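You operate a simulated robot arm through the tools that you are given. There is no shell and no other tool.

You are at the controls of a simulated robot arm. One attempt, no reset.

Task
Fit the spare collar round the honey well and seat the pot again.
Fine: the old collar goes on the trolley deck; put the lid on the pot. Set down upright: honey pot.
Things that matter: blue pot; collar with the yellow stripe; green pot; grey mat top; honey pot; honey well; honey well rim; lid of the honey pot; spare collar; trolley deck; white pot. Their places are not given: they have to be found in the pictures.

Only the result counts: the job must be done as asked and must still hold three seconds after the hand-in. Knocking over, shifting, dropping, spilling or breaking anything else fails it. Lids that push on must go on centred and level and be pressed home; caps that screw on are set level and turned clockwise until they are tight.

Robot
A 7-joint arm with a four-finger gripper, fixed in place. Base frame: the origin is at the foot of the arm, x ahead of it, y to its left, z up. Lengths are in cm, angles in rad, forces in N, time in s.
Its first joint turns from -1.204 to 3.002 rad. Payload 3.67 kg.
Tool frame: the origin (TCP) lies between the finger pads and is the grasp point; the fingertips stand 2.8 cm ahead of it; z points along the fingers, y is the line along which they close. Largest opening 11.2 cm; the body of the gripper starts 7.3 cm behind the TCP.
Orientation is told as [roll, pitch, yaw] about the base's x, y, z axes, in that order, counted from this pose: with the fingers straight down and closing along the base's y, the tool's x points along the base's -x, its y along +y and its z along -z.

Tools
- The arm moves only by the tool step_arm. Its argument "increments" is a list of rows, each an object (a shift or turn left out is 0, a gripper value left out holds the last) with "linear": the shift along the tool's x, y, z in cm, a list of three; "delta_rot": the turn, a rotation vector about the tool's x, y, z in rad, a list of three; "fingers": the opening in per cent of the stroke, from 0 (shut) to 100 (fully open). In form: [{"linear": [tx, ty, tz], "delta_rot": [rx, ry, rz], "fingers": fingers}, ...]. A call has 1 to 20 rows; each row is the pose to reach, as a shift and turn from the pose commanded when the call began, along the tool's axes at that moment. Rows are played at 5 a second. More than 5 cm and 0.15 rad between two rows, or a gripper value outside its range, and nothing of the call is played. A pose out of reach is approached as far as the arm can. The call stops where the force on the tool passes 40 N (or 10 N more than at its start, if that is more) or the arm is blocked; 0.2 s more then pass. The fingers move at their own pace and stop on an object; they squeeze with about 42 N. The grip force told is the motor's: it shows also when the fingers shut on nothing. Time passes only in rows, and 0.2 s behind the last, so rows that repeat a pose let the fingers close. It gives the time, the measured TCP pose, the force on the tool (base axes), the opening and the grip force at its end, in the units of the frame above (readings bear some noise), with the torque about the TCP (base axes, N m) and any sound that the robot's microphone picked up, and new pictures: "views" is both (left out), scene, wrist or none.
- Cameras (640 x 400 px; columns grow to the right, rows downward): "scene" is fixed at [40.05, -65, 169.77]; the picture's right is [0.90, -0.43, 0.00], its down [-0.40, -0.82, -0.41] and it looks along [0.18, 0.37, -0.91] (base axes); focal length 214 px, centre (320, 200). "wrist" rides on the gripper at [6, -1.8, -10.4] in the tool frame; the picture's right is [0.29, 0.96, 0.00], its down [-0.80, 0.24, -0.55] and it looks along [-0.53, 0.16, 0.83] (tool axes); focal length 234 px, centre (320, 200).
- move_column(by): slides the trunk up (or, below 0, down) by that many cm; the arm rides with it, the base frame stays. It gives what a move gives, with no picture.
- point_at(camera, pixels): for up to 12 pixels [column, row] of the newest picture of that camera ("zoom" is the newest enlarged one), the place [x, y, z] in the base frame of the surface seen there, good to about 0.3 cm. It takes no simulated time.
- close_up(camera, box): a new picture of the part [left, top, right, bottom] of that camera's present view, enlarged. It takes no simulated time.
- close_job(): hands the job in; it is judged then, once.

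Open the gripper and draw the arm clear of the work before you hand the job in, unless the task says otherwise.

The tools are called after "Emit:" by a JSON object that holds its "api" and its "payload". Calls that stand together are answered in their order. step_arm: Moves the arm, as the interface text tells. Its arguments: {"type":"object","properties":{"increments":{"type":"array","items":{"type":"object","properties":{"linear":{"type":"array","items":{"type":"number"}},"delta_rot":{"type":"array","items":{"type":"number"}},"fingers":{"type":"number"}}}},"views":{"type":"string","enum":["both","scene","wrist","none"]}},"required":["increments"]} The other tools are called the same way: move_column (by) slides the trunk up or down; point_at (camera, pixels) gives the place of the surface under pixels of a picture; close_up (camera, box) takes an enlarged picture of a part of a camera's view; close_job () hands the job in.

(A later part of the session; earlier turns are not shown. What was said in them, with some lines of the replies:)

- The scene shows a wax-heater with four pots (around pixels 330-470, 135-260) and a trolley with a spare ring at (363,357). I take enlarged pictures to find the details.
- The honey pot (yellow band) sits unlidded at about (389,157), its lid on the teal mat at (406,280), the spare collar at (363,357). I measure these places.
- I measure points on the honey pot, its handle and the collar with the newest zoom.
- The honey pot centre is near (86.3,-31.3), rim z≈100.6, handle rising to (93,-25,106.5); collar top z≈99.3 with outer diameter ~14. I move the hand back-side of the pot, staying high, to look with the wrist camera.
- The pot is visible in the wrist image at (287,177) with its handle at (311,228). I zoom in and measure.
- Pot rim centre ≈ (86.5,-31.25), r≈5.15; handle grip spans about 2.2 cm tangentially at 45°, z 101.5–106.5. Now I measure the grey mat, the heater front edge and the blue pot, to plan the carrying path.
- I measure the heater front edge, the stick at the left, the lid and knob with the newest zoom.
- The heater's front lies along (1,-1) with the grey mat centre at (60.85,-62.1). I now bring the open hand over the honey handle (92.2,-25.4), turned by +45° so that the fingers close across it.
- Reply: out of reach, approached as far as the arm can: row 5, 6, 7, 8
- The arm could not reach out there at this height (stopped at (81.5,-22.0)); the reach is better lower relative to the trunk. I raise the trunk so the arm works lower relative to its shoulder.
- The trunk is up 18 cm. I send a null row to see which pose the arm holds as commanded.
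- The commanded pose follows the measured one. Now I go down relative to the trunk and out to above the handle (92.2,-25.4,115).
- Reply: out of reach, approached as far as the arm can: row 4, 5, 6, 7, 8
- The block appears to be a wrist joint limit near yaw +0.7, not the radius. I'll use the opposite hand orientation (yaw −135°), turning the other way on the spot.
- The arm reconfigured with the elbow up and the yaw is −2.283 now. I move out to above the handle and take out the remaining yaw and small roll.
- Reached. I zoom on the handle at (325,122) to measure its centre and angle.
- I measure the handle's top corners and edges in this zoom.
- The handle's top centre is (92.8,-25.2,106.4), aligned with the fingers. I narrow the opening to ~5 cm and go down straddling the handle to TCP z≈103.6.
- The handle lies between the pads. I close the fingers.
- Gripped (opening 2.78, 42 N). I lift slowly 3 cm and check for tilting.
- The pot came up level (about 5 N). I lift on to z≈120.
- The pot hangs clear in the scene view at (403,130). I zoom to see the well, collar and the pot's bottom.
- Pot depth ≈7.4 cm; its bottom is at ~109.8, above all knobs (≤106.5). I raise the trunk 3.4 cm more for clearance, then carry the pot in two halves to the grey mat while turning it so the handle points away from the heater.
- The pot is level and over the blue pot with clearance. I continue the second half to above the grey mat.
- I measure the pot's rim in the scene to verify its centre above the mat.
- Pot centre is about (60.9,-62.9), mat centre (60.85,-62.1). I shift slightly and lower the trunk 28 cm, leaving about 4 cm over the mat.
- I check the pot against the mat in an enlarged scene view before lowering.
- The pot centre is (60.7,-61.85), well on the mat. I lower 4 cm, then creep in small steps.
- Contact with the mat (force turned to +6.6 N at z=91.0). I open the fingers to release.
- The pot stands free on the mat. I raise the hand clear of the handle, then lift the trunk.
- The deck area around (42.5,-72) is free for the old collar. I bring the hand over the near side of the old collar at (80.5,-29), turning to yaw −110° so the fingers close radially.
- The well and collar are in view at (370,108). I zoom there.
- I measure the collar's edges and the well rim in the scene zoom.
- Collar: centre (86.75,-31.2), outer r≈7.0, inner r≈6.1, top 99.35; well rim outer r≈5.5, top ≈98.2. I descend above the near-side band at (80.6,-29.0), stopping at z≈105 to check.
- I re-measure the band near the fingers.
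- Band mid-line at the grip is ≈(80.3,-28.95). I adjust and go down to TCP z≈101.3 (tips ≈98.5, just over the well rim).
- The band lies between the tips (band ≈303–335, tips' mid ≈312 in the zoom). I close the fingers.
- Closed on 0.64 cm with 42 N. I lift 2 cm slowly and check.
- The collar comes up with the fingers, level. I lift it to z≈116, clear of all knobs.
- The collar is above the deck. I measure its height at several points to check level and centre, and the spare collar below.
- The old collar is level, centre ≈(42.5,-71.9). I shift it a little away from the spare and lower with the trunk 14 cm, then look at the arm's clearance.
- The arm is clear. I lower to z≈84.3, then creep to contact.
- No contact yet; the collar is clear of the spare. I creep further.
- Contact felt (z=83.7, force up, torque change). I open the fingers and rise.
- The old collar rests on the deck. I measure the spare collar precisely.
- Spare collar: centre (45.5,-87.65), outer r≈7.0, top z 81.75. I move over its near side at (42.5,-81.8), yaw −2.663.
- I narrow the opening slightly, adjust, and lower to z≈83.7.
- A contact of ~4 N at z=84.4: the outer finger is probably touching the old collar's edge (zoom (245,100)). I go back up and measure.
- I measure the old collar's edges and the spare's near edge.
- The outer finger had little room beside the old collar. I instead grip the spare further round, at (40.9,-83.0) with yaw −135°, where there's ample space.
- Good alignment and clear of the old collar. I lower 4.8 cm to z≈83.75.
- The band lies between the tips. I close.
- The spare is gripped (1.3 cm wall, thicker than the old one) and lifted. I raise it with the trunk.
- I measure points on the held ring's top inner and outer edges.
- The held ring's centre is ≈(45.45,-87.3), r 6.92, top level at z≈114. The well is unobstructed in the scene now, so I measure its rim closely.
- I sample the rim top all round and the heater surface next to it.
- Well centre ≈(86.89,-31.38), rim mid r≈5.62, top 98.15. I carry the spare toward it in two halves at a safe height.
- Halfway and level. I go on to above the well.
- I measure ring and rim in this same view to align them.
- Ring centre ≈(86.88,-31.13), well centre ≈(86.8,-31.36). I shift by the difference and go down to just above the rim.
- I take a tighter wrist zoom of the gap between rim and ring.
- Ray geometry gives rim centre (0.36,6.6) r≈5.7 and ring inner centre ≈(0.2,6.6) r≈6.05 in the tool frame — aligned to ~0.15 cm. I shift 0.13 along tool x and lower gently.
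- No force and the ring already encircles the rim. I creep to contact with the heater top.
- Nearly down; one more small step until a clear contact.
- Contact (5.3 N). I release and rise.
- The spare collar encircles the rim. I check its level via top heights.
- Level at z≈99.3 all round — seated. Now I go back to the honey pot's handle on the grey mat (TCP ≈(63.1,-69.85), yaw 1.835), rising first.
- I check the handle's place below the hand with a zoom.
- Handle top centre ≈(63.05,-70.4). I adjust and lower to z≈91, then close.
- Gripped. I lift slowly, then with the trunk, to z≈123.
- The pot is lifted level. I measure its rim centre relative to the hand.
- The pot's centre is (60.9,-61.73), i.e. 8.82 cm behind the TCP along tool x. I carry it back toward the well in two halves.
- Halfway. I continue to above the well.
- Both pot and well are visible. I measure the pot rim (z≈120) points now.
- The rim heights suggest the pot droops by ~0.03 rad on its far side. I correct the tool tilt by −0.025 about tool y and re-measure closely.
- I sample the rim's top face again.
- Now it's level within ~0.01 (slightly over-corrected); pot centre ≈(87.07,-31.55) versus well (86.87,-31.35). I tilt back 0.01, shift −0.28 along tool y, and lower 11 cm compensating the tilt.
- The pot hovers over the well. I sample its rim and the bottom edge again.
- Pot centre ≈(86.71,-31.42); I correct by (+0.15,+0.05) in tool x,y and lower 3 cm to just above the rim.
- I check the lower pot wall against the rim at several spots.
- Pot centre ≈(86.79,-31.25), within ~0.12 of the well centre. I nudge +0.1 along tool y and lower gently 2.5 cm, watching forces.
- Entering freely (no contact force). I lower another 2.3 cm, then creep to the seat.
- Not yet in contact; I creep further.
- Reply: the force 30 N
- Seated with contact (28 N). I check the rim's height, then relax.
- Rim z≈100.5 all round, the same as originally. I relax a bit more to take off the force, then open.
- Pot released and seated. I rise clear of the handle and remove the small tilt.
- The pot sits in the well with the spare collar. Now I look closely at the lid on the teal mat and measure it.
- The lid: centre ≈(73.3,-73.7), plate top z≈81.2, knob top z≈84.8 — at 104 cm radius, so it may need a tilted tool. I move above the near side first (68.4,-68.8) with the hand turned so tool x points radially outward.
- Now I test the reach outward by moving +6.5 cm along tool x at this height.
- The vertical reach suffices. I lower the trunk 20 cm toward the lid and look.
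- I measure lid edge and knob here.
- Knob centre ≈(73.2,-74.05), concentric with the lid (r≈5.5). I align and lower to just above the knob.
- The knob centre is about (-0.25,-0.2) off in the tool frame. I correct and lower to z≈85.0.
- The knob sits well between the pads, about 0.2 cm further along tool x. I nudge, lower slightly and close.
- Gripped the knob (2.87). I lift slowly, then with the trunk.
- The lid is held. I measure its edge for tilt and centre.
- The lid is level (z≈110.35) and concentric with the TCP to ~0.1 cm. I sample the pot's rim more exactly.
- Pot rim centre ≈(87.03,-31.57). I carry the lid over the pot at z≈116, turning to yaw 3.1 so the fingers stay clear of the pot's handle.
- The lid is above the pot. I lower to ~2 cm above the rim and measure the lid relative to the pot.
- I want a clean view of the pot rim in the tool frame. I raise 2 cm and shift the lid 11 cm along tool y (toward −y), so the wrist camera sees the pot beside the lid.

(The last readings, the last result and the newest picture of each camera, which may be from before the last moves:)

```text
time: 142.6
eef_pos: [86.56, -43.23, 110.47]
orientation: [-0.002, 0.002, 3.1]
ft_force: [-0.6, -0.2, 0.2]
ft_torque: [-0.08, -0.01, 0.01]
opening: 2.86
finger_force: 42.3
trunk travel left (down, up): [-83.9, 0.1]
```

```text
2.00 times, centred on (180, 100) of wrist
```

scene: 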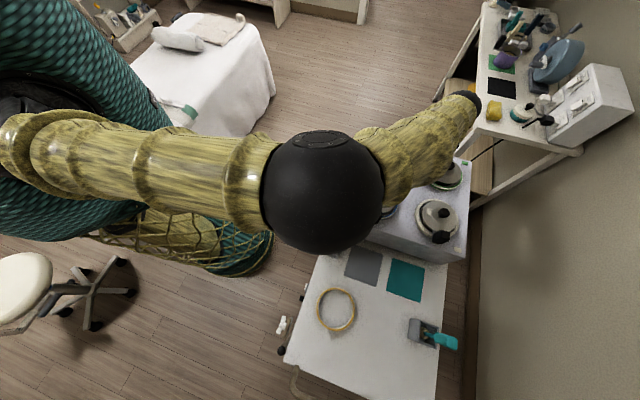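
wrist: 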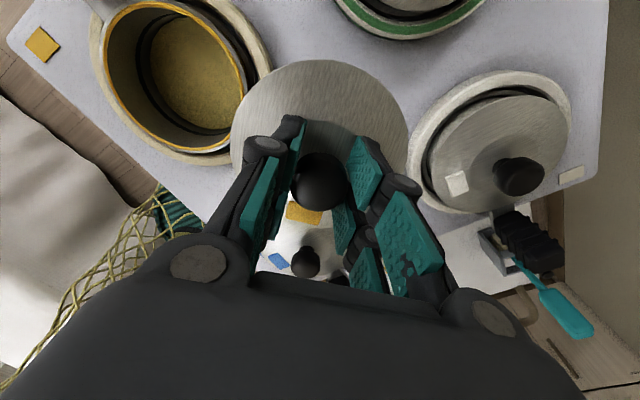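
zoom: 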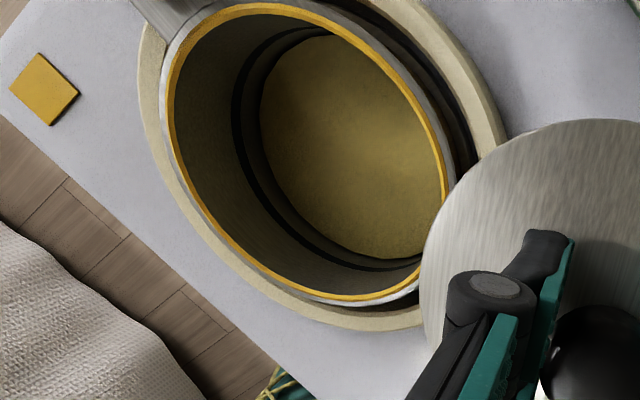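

Ray geometry gives the pot centre at (0.09,-11.87) in the tool frame and the lid at (0.1,-0.05): so the TCP must go to ≈(87.03,-31.43). I move back there, staying above.

Emit:
{"api": "step_arm", "payload": {"increments": [{"linear": [0, -3, 0]}, {"linear": [0, -6, 0]}, {"linear": [0, -9, 0]}, {"linear": [0, -11.82, 0]}, {"linear": [0, -11.82, 2]}, {"linear": [0, -11.82, 3.5]}, {"linear": [0, -11.82, 3.5]}], "views": "wrist"}}

Emit:
{"api": "close_up", "payload": {"camera": "wrist", "box": [210, 20, 430, 240]}}

```text
time: 144.2
eef_pos: [87.27, -31.45, 107.43]
orientation: [-0.004, 0.001, 3.101]
ft_force: [0.2, 0.2, -0.7]
ft_torque: [-0.01, -0.02, 0.03]
opening: 2.89
finger_force: 42.2
trunk travel left (down, up): [-83.9, 0.1]
```

wrist: 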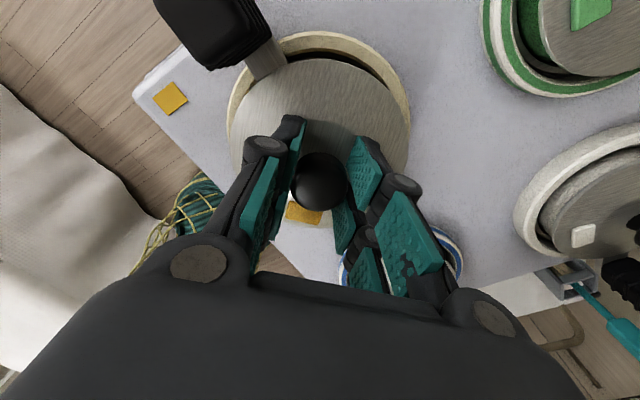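

```text
1.82 times, centred on (320, 130) of wrist
```

zoom: 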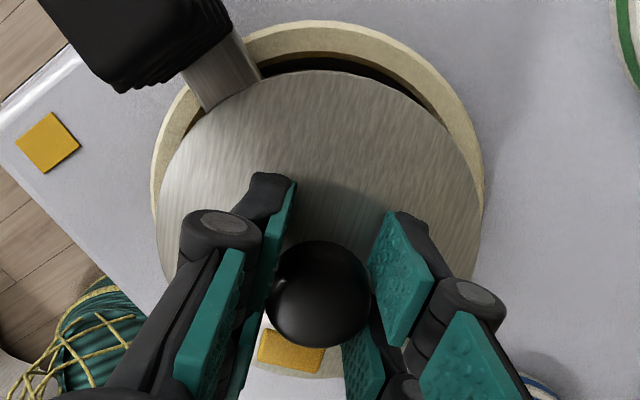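

Now collar centre in tool frame is (-0.1,-0.1) and consistent with the earlier reading; the lid needs about −0.18 along tool x. I correct and lower to just above the rim.

Emit:
{"api": "step_arm", "payload": {"increments": [{"linear": [-0.18, -0.04, 0.3]}, {"linear": [-0.18, -0.04, 0.8]}, {"linear": [-0.18, -0.04, 1.3]}, {"linear": [-0.18, -0.04, 1.7]}, {"linear": [-0.18, -0.04, 1.7]}], "views": "wrist"}}

Emit:
{"api": "close_up", "payload": {"camera": "scene", "box": [365, 115, 425, 180]}}

Emit:
{"api": "close_up", "payload": {"camera": "wrist", "box": [210, 20, 430, 240]}}

```text
time: 145.4
eef_pos: [87.14, -31.51, 105.36]
orientation: [-0.003, 0.0, 3.1]
ft_force: [-0.9, -0.3, -0.5]
ft_torque: [0.05, 0.02, 0.02]
opening: 2.87
finger_force: 41.9
trunk travel left (down, up): [-83.9, 0.1]
```

wrist: 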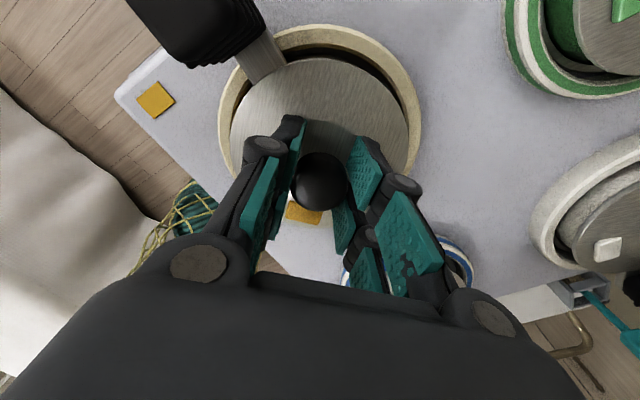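

```text
6.15 times, centred on (395, 148) of scene
```

zoom: 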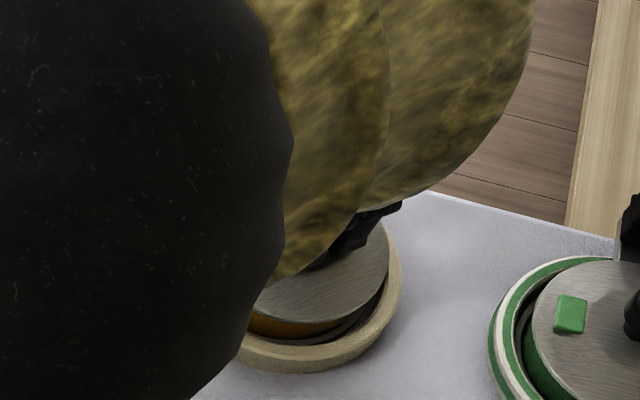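

```text
1.82 times, centred on (320, 130) of wrist
```

zoom: 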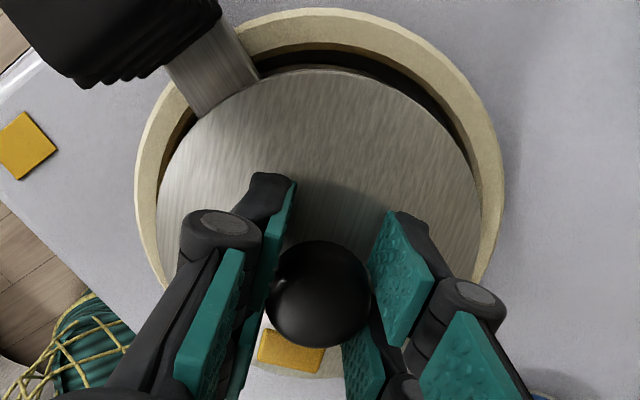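

Lid and collar/pot are concentric within ~0.1 cm. I creep down to contact.

Emit:
{"api": "step_arm", "payload": {"increments": [{"linear": [-0.05, -0.05, 0.15]}, {"linear": [-0.05, -0.05, 0.3]}, {"linear": [-0.05, -0.05, 0.45]}, {"linear": [-0.05, -0.05, 0.45]}], "views": "none"}}

Emit:
{"api": "step_arm", "payload": {"increments": [{"linear": [0, 0, 0.15]}, {"linear": [0, 0, 0.3]}, {"linear": [0, 0, 0.3]}], "views": "none"}}

```text
time: 146.4
eef_pos: [86.97, -31.47, 104.92]
orientation: [-0.002, 0.002, 3.101]
ft_force: [3.7, 1.1, 3.1]
ft_torque: [-0.07, 0.07, 0.01]
opening: 2.89
finger_force: 41.9
trunk travel left (down, up): [-83.9, 0.1]
```

```text
time: 147.2
eef_pos: [86.96, -31.42, 104.62]
orientation: [-0.001, 0.001, 3.099]
ft_force: [1.1, -0.1, 3.5]
ft_torque: [-0.05, 0.14, 0.03]
opening: 2.87
finger_force: 41.8
trunk travel left (down, up): [-83.9, 0.1]
```

Contact with small side force, then sliding in (z=104.62, 3.5 N). I press on in small steps.

Emit:
{"api": "step_arm", "payload": {"increments": [{"linear": [0.05, 0, 0.1]}, {"linear": [0.05, 0, 0.25]}, {"linear": [0.05, 0, 0.25]}], "views": "none"}}

Emit:
{"api": "step_arm", "payload": {"increments": [{"linear": [0, 0, 0.1]}, {"linear": [0, 0, 0.2]}, {"linear": [0, 0, 0.2]}], "views": "wrist"}}

```text
time: 148.0
eef_pos: [86.94, -31.39, 104.72]
orientation: [-0.002, 0.005, 3.099]
ft_force: [-1.4, -3.4, 19.5]
ft_torque: [-0.07, 0.93, 0.07]
opening: 2.89
finger_force: 41.8
trunk travel left (down, up): [-83.9, 0.1]
```

```text
time: 148.8
eef_pos: [86.94, -31.39, 104.36]
orientation: [-0.001, 0.007, 3.1]
ft_force: [7.0, -5.4, 33.6]
ft_torque: [-0.12, 0.04, 0.03]
opening: 2.89
finger_force: 41.7
trunk travel left (down, up): [-83.9, 0.1]
```

wrist: 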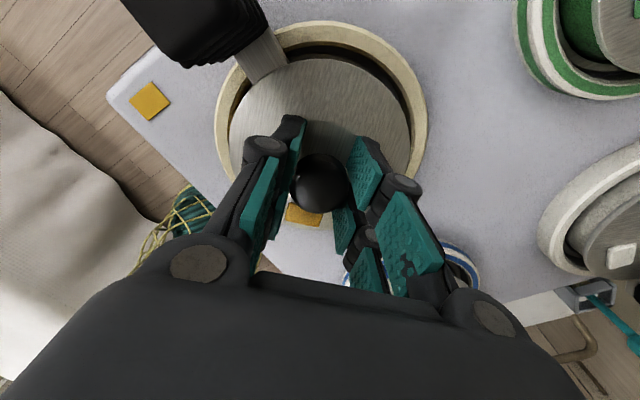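

33 N with the torque gone — likely pressed home. I measure the lid plate's height around its edge.

Emit:
{"api": "close_up", "payload": {"camera": "wrist", "box": [210, 20, 430, 240]}}

Emit:
{"api": "point_at", "payload": {"camera": "zoom", "pixels": [[320, 76], [250, 90], [205, 120], [170, 180], [165, 210], [470, 190], [472, 220], [450, 135], [400, 92], [310, 150], [300, 370], [420, 180]]}}

```text
1.82 times, centred on (320, 130) of wrist
```

zoom: 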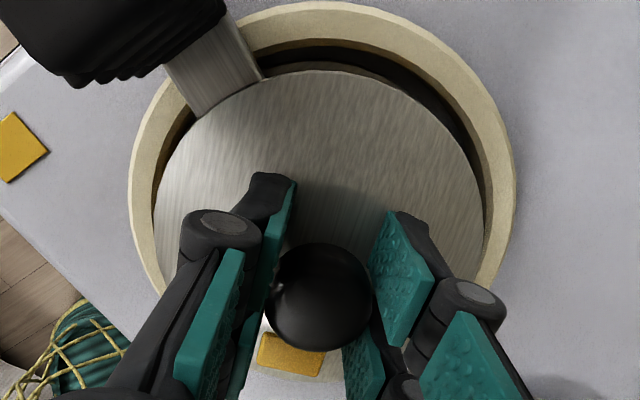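

```text
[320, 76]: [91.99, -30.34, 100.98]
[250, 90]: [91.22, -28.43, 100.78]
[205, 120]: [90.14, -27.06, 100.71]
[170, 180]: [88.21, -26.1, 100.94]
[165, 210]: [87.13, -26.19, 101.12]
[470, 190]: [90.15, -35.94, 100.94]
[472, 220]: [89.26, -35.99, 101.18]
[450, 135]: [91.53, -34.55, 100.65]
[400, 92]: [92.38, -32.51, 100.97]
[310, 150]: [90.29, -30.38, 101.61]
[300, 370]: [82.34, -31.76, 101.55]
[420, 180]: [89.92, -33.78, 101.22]
```

The plate edge is at z≈100.9 all round, apparently level. I relax the force, release the knob and rise for inspection.

Emit:
{"api": "step_arm", "payload": {"increments": [{"linear": [0, 0, -0.2]}, {"linear": [0, 0, -0.35]}, {"linear": [0, 0, -0.35]}], "views": "none"}}

```text
time: 149.6
eef_pos: [86.89, -31.38, 104.29]
orientation: [0.0, -0.001, 3.099]
ft_force: [2.8, -1.9, 14.2]
ft_torque: [-0.05, -0.6, -0.05]
opening: 2.87
finger_force: 42.1
trunk travel left (down, up): [-83.9, 0.1]
```

I open the fingers and rise, then compare with the other lids.

Emit:
{"api": "step_arm", "payload": {"increments": [{"fingers": 30}, {"fingers": 40}, {"fingers": 45}, {"linear": [0, 0, -1], "fingers": 45}, {"linear": [0, 0, -3]}, {"linear": [0, 0, -6]}, {"linear": [0, 0, -9]}, {"linear": [0, 0, -9]}]}}

Emit:
{"api": "close_up", "payload": {"camera": "wrist", "box": [210, 20, 430, 240]}}

Emit:
{"api": "point_at", "payload": {"camera": "wrist", "pixels": [[545, 180], [600, 185], [470, 60], [540, 60]]}}

```text
time: 151.4
eef_pos: [87.08, -31.63, 113.74]
orientation: [-0.002, 0.001, 3.1]
ft_force: [0.1, 0.3, 0.7]
ft_torque: [-0.02, 0.01, -0.02]
opening: 5.06
finger_force: 0.1
trunk travel left (down, up): [-83.9, 0.1]
```

scene: 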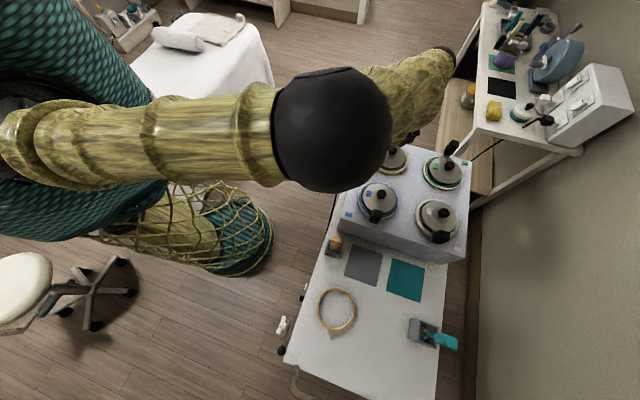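
wrist: 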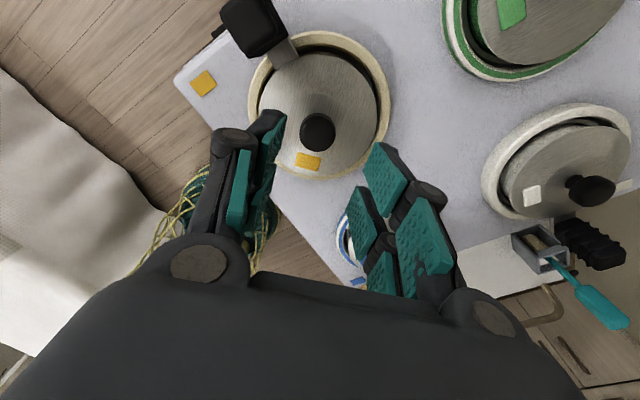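

```text
1.82 times, centred on (320, 130) of wrist
```

zoom: 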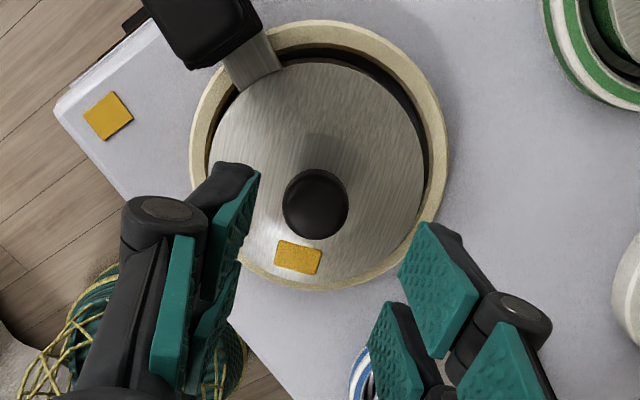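

```text
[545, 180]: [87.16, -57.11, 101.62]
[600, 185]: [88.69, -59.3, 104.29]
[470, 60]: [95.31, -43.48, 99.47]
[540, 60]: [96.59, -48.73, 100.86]
```

I measure the honey lid all round, and the white and green lids for comparison.

Emit:
{"api": "point_at", "payload": {"camera": "zoom", "pixels": [[316, 64], [270, 75], [235, 105], [215, 145], [212, 180], [372, 80], [405, 115], [421, 160], [415, 200], [385, 245], [345, 268], [300, 280]]}}

Emit:
{"api": "point_at", "payload": {"camera": "wrist", "pixels": [[509, 190], [520, 165], [550, 138], [590, 128], [624, 140], [520, 210], [555, 210], [590, 189], [590, 178], [478, 20], [500, 55], [540, 62]]}}

Emit:
{"api": "point_at", "payload": {"camera": "zoom", "pixels": [[315, 205], [300, 190], [330, 190], [300, 222], [330, 222], [350, 150], [270, 150], [370, 230], [260, 225], [335, 255], [315, 195], [280, 275]]}}

```text
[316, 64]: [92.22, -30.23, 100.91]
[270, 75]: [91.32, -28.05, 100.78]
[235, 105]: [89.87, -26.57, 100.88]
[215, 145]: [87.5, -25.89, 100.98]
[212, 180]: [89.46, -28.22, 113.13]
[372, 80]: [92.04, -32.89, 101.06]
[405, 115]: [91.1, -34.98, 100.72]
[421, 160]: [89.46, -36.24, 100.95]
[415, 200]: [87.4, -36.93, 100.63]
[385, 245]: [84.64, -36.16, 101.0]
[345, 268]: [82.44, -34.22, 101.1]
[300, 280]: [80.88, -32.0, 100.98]
```

```text
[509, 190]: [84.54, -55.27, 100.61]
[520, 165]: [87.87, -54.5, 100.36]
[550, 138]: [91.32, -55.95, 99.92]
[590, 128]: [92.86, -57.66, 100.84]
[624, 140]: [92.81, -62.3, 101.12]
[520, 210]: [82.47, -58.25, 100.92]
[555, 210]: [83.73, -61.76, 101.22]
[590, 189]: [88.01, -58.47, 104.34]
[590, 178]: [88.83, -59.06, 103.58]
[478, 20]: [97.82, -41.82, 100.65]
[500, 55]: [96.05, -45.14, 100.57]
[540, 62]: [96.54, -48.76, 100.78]
```

```text
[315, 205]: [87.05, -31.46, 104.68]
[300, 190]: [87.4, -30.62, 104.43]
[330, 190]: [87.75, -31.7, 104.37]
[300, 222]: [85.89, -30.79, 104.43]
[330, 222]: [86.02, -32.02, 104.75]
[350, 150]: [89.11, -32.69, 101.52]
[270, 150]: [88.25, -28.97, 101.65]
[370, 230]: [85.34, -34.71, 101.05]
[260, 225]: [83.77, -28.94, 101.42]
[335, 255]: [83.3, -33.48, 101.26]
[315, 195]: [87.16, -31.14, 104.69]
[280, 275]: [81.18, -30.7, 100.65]
```

I compare knob-top heights: zoom the scene on the other knobs.

Emit:
{"api": "close_up", "payload": {"camera": "scene", "box": [415, 150, 475, 250]}}

Emit:
{"api": "close_up", "payload": {"camera": "scene", "box": [420, 195, 460, 235]}}

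```text
4.00 times, centred on (445, 200) of scene
```

zoom: 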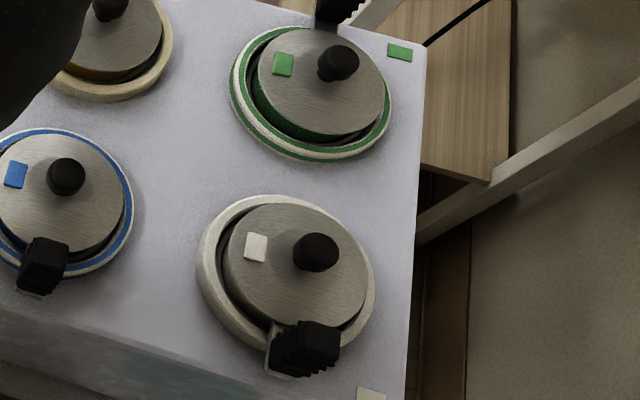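

```text
10.00 times, centred on (440, 215) of scene
```

zoom: 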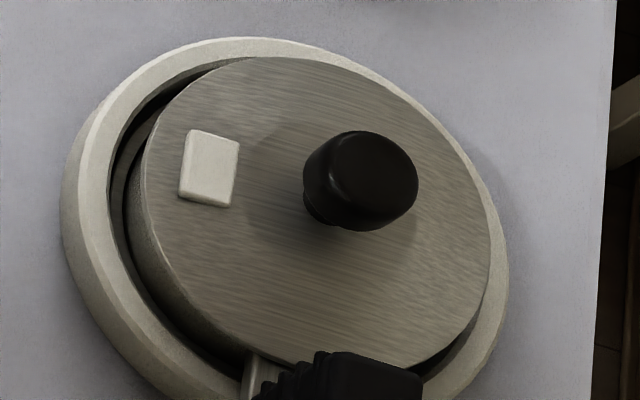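

Emit:
{"api": "point_at", "payload": {"camera": "zoom", "pixels": [[370, 165], [350, 160], [390, 160], [360, 190], [390, 190], [370, 150], [160, 200], [250, 70], [420, 120], [480, 250], [400, 355], [220, 310]]}}

Emit:
{"api": "close_up", "payload": {"camera": "scene", "box": [375, 135, 425, 180]}}

```text
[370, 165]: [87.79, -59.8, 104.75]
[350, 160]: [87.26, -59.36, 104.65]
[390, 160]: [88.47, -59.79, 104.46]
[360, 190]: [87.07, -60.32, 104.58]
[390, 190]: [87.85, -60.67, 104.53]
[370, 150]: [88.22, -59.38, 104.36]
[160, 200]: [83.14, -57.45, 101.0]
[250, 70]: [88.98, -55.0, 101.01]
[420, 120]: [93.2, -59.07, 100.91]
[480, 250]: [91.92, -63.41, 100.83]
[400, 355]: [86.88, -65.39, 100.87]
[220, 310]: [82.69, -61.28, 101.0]
```

```text
8.89 times, centred on (400, 158) of scene
```

zoom: 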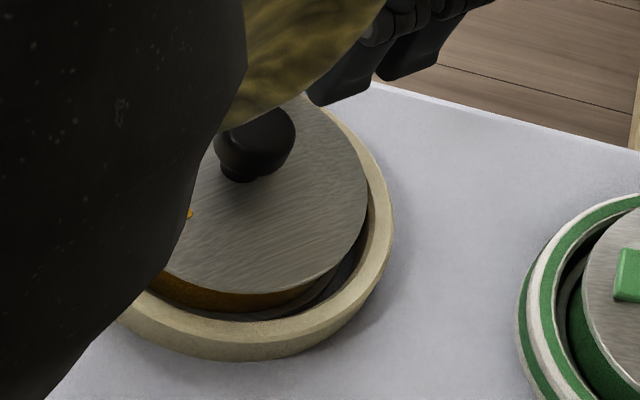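

The honey lid (edge 100.9, knob 104.65) sits exactly like the white one (edge 100.9–101.0, knob 104.6). To be sure it's home I press once on the knob's top with closed fingers.

Emit:
{"api": "step_arm", "payload": {"increments": [{"linear": [-0.15, -0.28, 0], "fingers": 0}, {"linear": [-0.15, -0.28, 0], "fingers": 0}, {"linear": [-0.15, -0.28, 2], "fingers": 0}, {"linear": [-0.15, -0.28, 4], "fingers": 0}, {"linear": [-0.15, -0.28, 5.5], "fingers": 0}, {"linear": [-0.15, -0.28, 5.5], "fingers": 0}], "views": "wrist"}}

Emit:
{"api": "step_arm", "payload": {"increments": [{"linear": [0, 0, 0.2]}, {"linear": [0, 0, 0.4]}, {"linear": [0, 0, 0.6]}, {"linear": [0, 0, 0.8]}, {"linear": [0, 0, 0.8]}], "views": "none"}}

```text
time: 152.8
eef_pos: [86.78, -31.05, 108.16]
orientation: [0.0, 0.002, 3.1]
ft_force: [0.1, -0.3, -0.3]
ft_torque: [-0.01, 0.0, -0.02]
opening: 0.0
finger_force: 36.1
trunk travel left (down, up): [-83.9, 0.1]
```

wrist: 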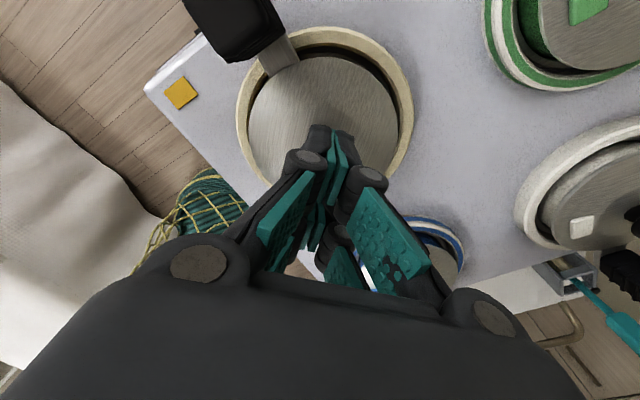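

```text
time: 154.0
eef_pos: [86.93, -31.14, 107.25]
orientation: [-0.003, 0.002, 3.098]
ft_force: [-0.3, -0.5, -0.3]
ft_torque: [-0.02, -0.01, 0.02]
opening: 0.0
finger_force: 36.1
trunk travel left (down, up): [-83.9, 0.1]
```

No contact yet at 107.25; I continue gently.

Emit:
{"api": "step_arm", "payload": {"increments": [{"linear": [0, -0.05, 0.15]}, {"linear": [0, -0.05, 0.3]}, {"linear": [0, -0.05, 0.3]}], "views": "none"}}

Emit:
{"api": "step_arm", "payload": {"increments": [{"linear": [0, 0, 0.1]}, {"linear": [0, 0, 0.25]}, {"linear": [0, 0, 0.25]}], "views": "none"}}

```text
time: 154.8
eef_pos: [86.92, -31.12, 107.11]
orientation: [-0.001, 0.003, 3.099]
ft_force: [3.1, -2.3, 11.8]
ft_torque: [-0.08, -0.06, -0.01]
opening: 0.62
finger_force: 35.9
trunk travel left (down, up): [-83.9, 0.1]
```

```text
time: 155.6
eef_pos: [86.78, -30.93, 107.05]
orientation: [-0.002, 0.008, 3.1]
ft_force: [11.8, -4.8, 37.4]
ft_torque: [-0.12, -0.23, -0.02]
opening: 0.61
finger_force: 35.0
trunk travel left (down, up): [-83.9, 0.1]
```

Pressed with 37 N, rigid (z unchanged) — it is home. I retreat upward and inspect.

Emit:
{"api": "step_arm", "payload": {"increments": [{"linear": [0, 0, -0.5]}, {"linear": [0, 0, -2]}, {"linear": [0, 0, -5]}, {"linear": [0, 0, -8]}, {"linear": [0, 0, -10], "fingers": 45}, {"linear": [0, 0, -10]}]}}

Emit:
{"api": "close_up", "payload": {"camera": "wrist", "box": [210, 10, 430, 210]}}

```text
time: 157.0
eef_pos: [86.88, -31.19, 116.74]
orientation: [-0.001, 0.001, 3.098]
ft_force: [0.5, 0.0, -1.3]
ft_torque: [0.01, -0.01, 0.01]
opening: 5.04
finger_force: 0.1
trunk travel left (down, up): [-83.9, 0.1]
```

scene: 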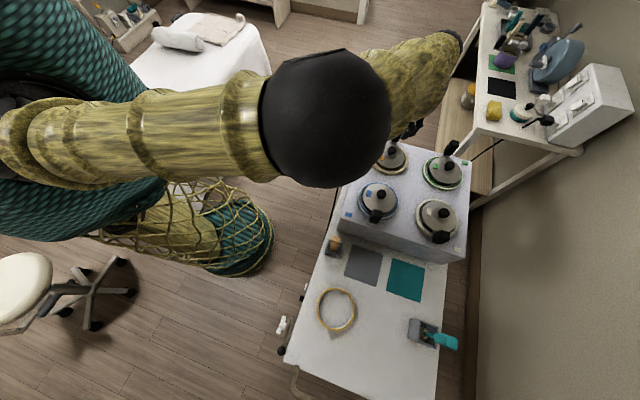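
wrist: 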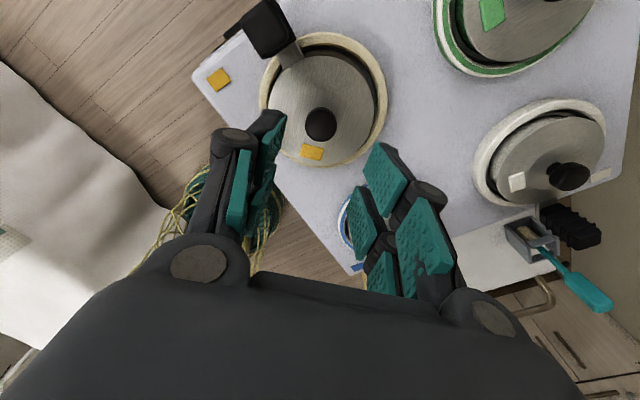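

```text
2.00 times, centred on (320, 110) of wrist
```

zoom: 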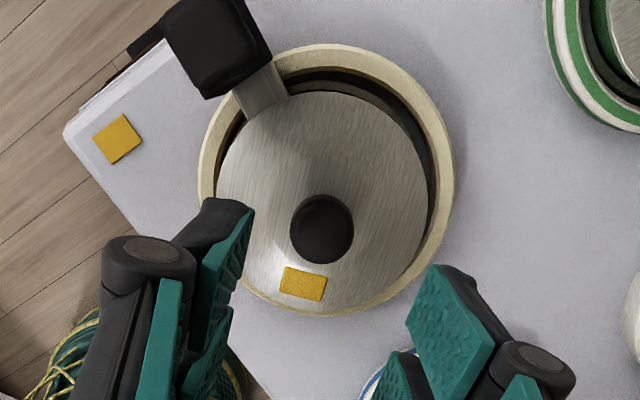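

The lid is on and centred. I draw the arm back clear of the work.

Emit:
{"api": "step_arm", "payload": {"increments": [{"linear": [-1, 0, -3]}, {"linear": [-4, -1.2, -5]}, {"linear": [-8, -2.5, -6]}, {"linear": [-12, -3.7, -6]}, {"linear": [-16, -5, -6]}, {"linear": [-20, -6.2, -6]}, {"linear": [-24, -7.5, -6]}, {"linear": [-28, -8.7, -6]}, {"linear": [-32, -10, -6]}, {"linear": [-36, -11.3, -6]}, {"linear": [-36, -11.3, -6]}]}}

Emit:
{"api": "close_up", "payload": {"camera": "scene", "box": [365, 125, 425, 180]}}

```text
time: 159.4
eef_pos: [51.82, -18.26, 122.89]
orientation: [-0.001, 0.0, 3.099]
ft_force: [-0.4, 0.1, -1.4]
ft_torque: [0.01, 0.02, 0.0]
opening: 5.03
finger_force: 0.1
trunk travel left (down, up): [-83.9, 0.1]
```

scene: 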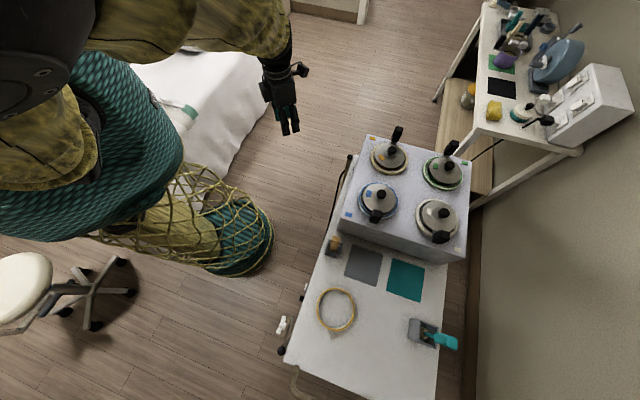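
wrist: 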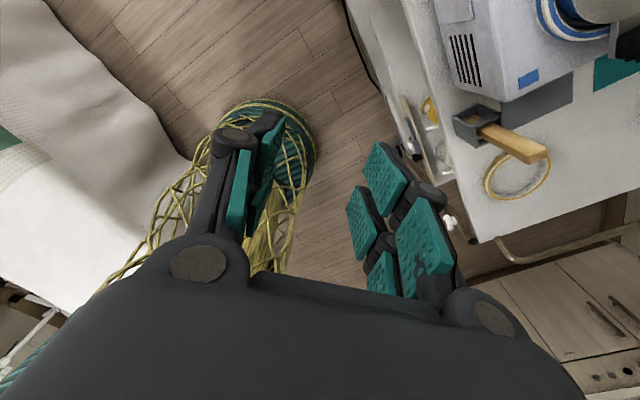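

```text
7.27 times, centred on (395, 152) of scene
```

zoom: 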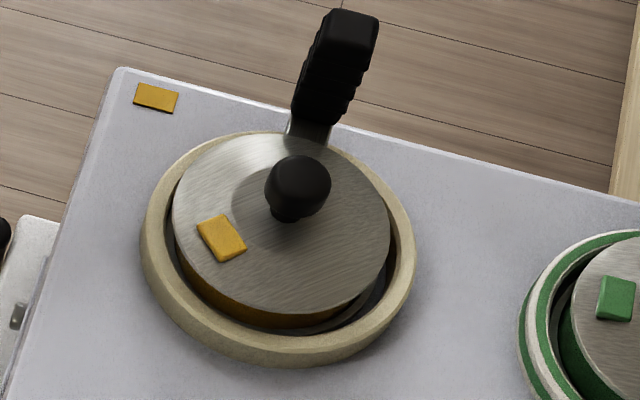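

I check the lid's level and the collar once more before handing in.

Emit:
{"api": "point_at", "payload": {"camera": "zoom", "pixels": [[270, 140], [205, 165], [178, 210], [185, 250], [215, 290], [270, 310], [335, 298], [380, 255], [385, 215], [350, 165], [160, 280], [330, 345]]}}

Emit:
{"api": "close_up", "payload": {"camera": "scene", "box": [290, 225, 470, 385]}}

```text
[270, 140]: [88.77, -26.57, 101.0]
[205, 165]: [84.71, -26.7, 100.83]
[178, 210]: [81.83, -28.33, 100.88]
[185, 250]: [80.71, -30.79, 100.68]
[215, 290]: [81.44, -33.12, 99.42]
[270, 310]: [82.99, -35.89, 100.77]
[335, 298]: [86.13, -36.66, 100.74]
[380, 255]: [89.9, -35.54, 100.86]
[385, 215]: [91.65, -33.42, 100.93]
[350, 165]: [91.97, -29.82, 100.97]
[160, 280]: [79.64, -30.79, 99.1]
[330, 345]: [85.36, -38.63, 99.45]
```

```text
2.50 times, centred on (380, 305) of scene
```

zoom: 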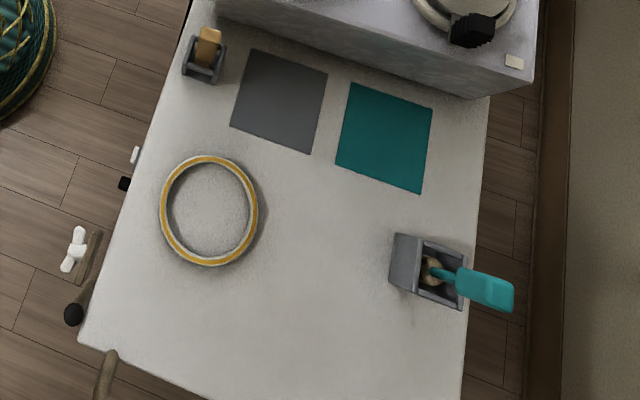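

Everything is in place: the lid is level (z≈100.7–101.0) on the seated pot with the spare collar round the well, the old collar lies on the deck, and the arm is clear. I hand in the job.

Emit:
{"api": "close_job", "payload": {}}

```text
The job is handed in.
```

The spare collar is round the honey well, the honey pot is seated upright in it with its lid on, and the job is handed in. I haven't seen the judge's result.

- **Spare collar:** it rests flat on the heater, level at about z = 99.3 cm all round, and encircles the well rim.
- **Honey pot:** its rim measured about z = 100.5 cm after seating, the same height as at the start.
- **Lid:** I pressed it down with about 37 N until it stopped moving. Its edge measured about z = 100.7–101.0 cm, in line with the white pot's lid. The best estimate is that it is centred to within about 0.3 cm.
- **Old collar:** the one with the yellow stripe lies flat on the trolley deck, clear of the mats.

While first reaching for the spare collar, the gripper registered a brief contact of about 4 N, probably a finger touching the old collar where it lay on the deck. I backed off and gripped from another side, and saw no shift. The blue, green and white pots showed no contact or movement.

The arm was drawn back with the gripper open before the hand-in.
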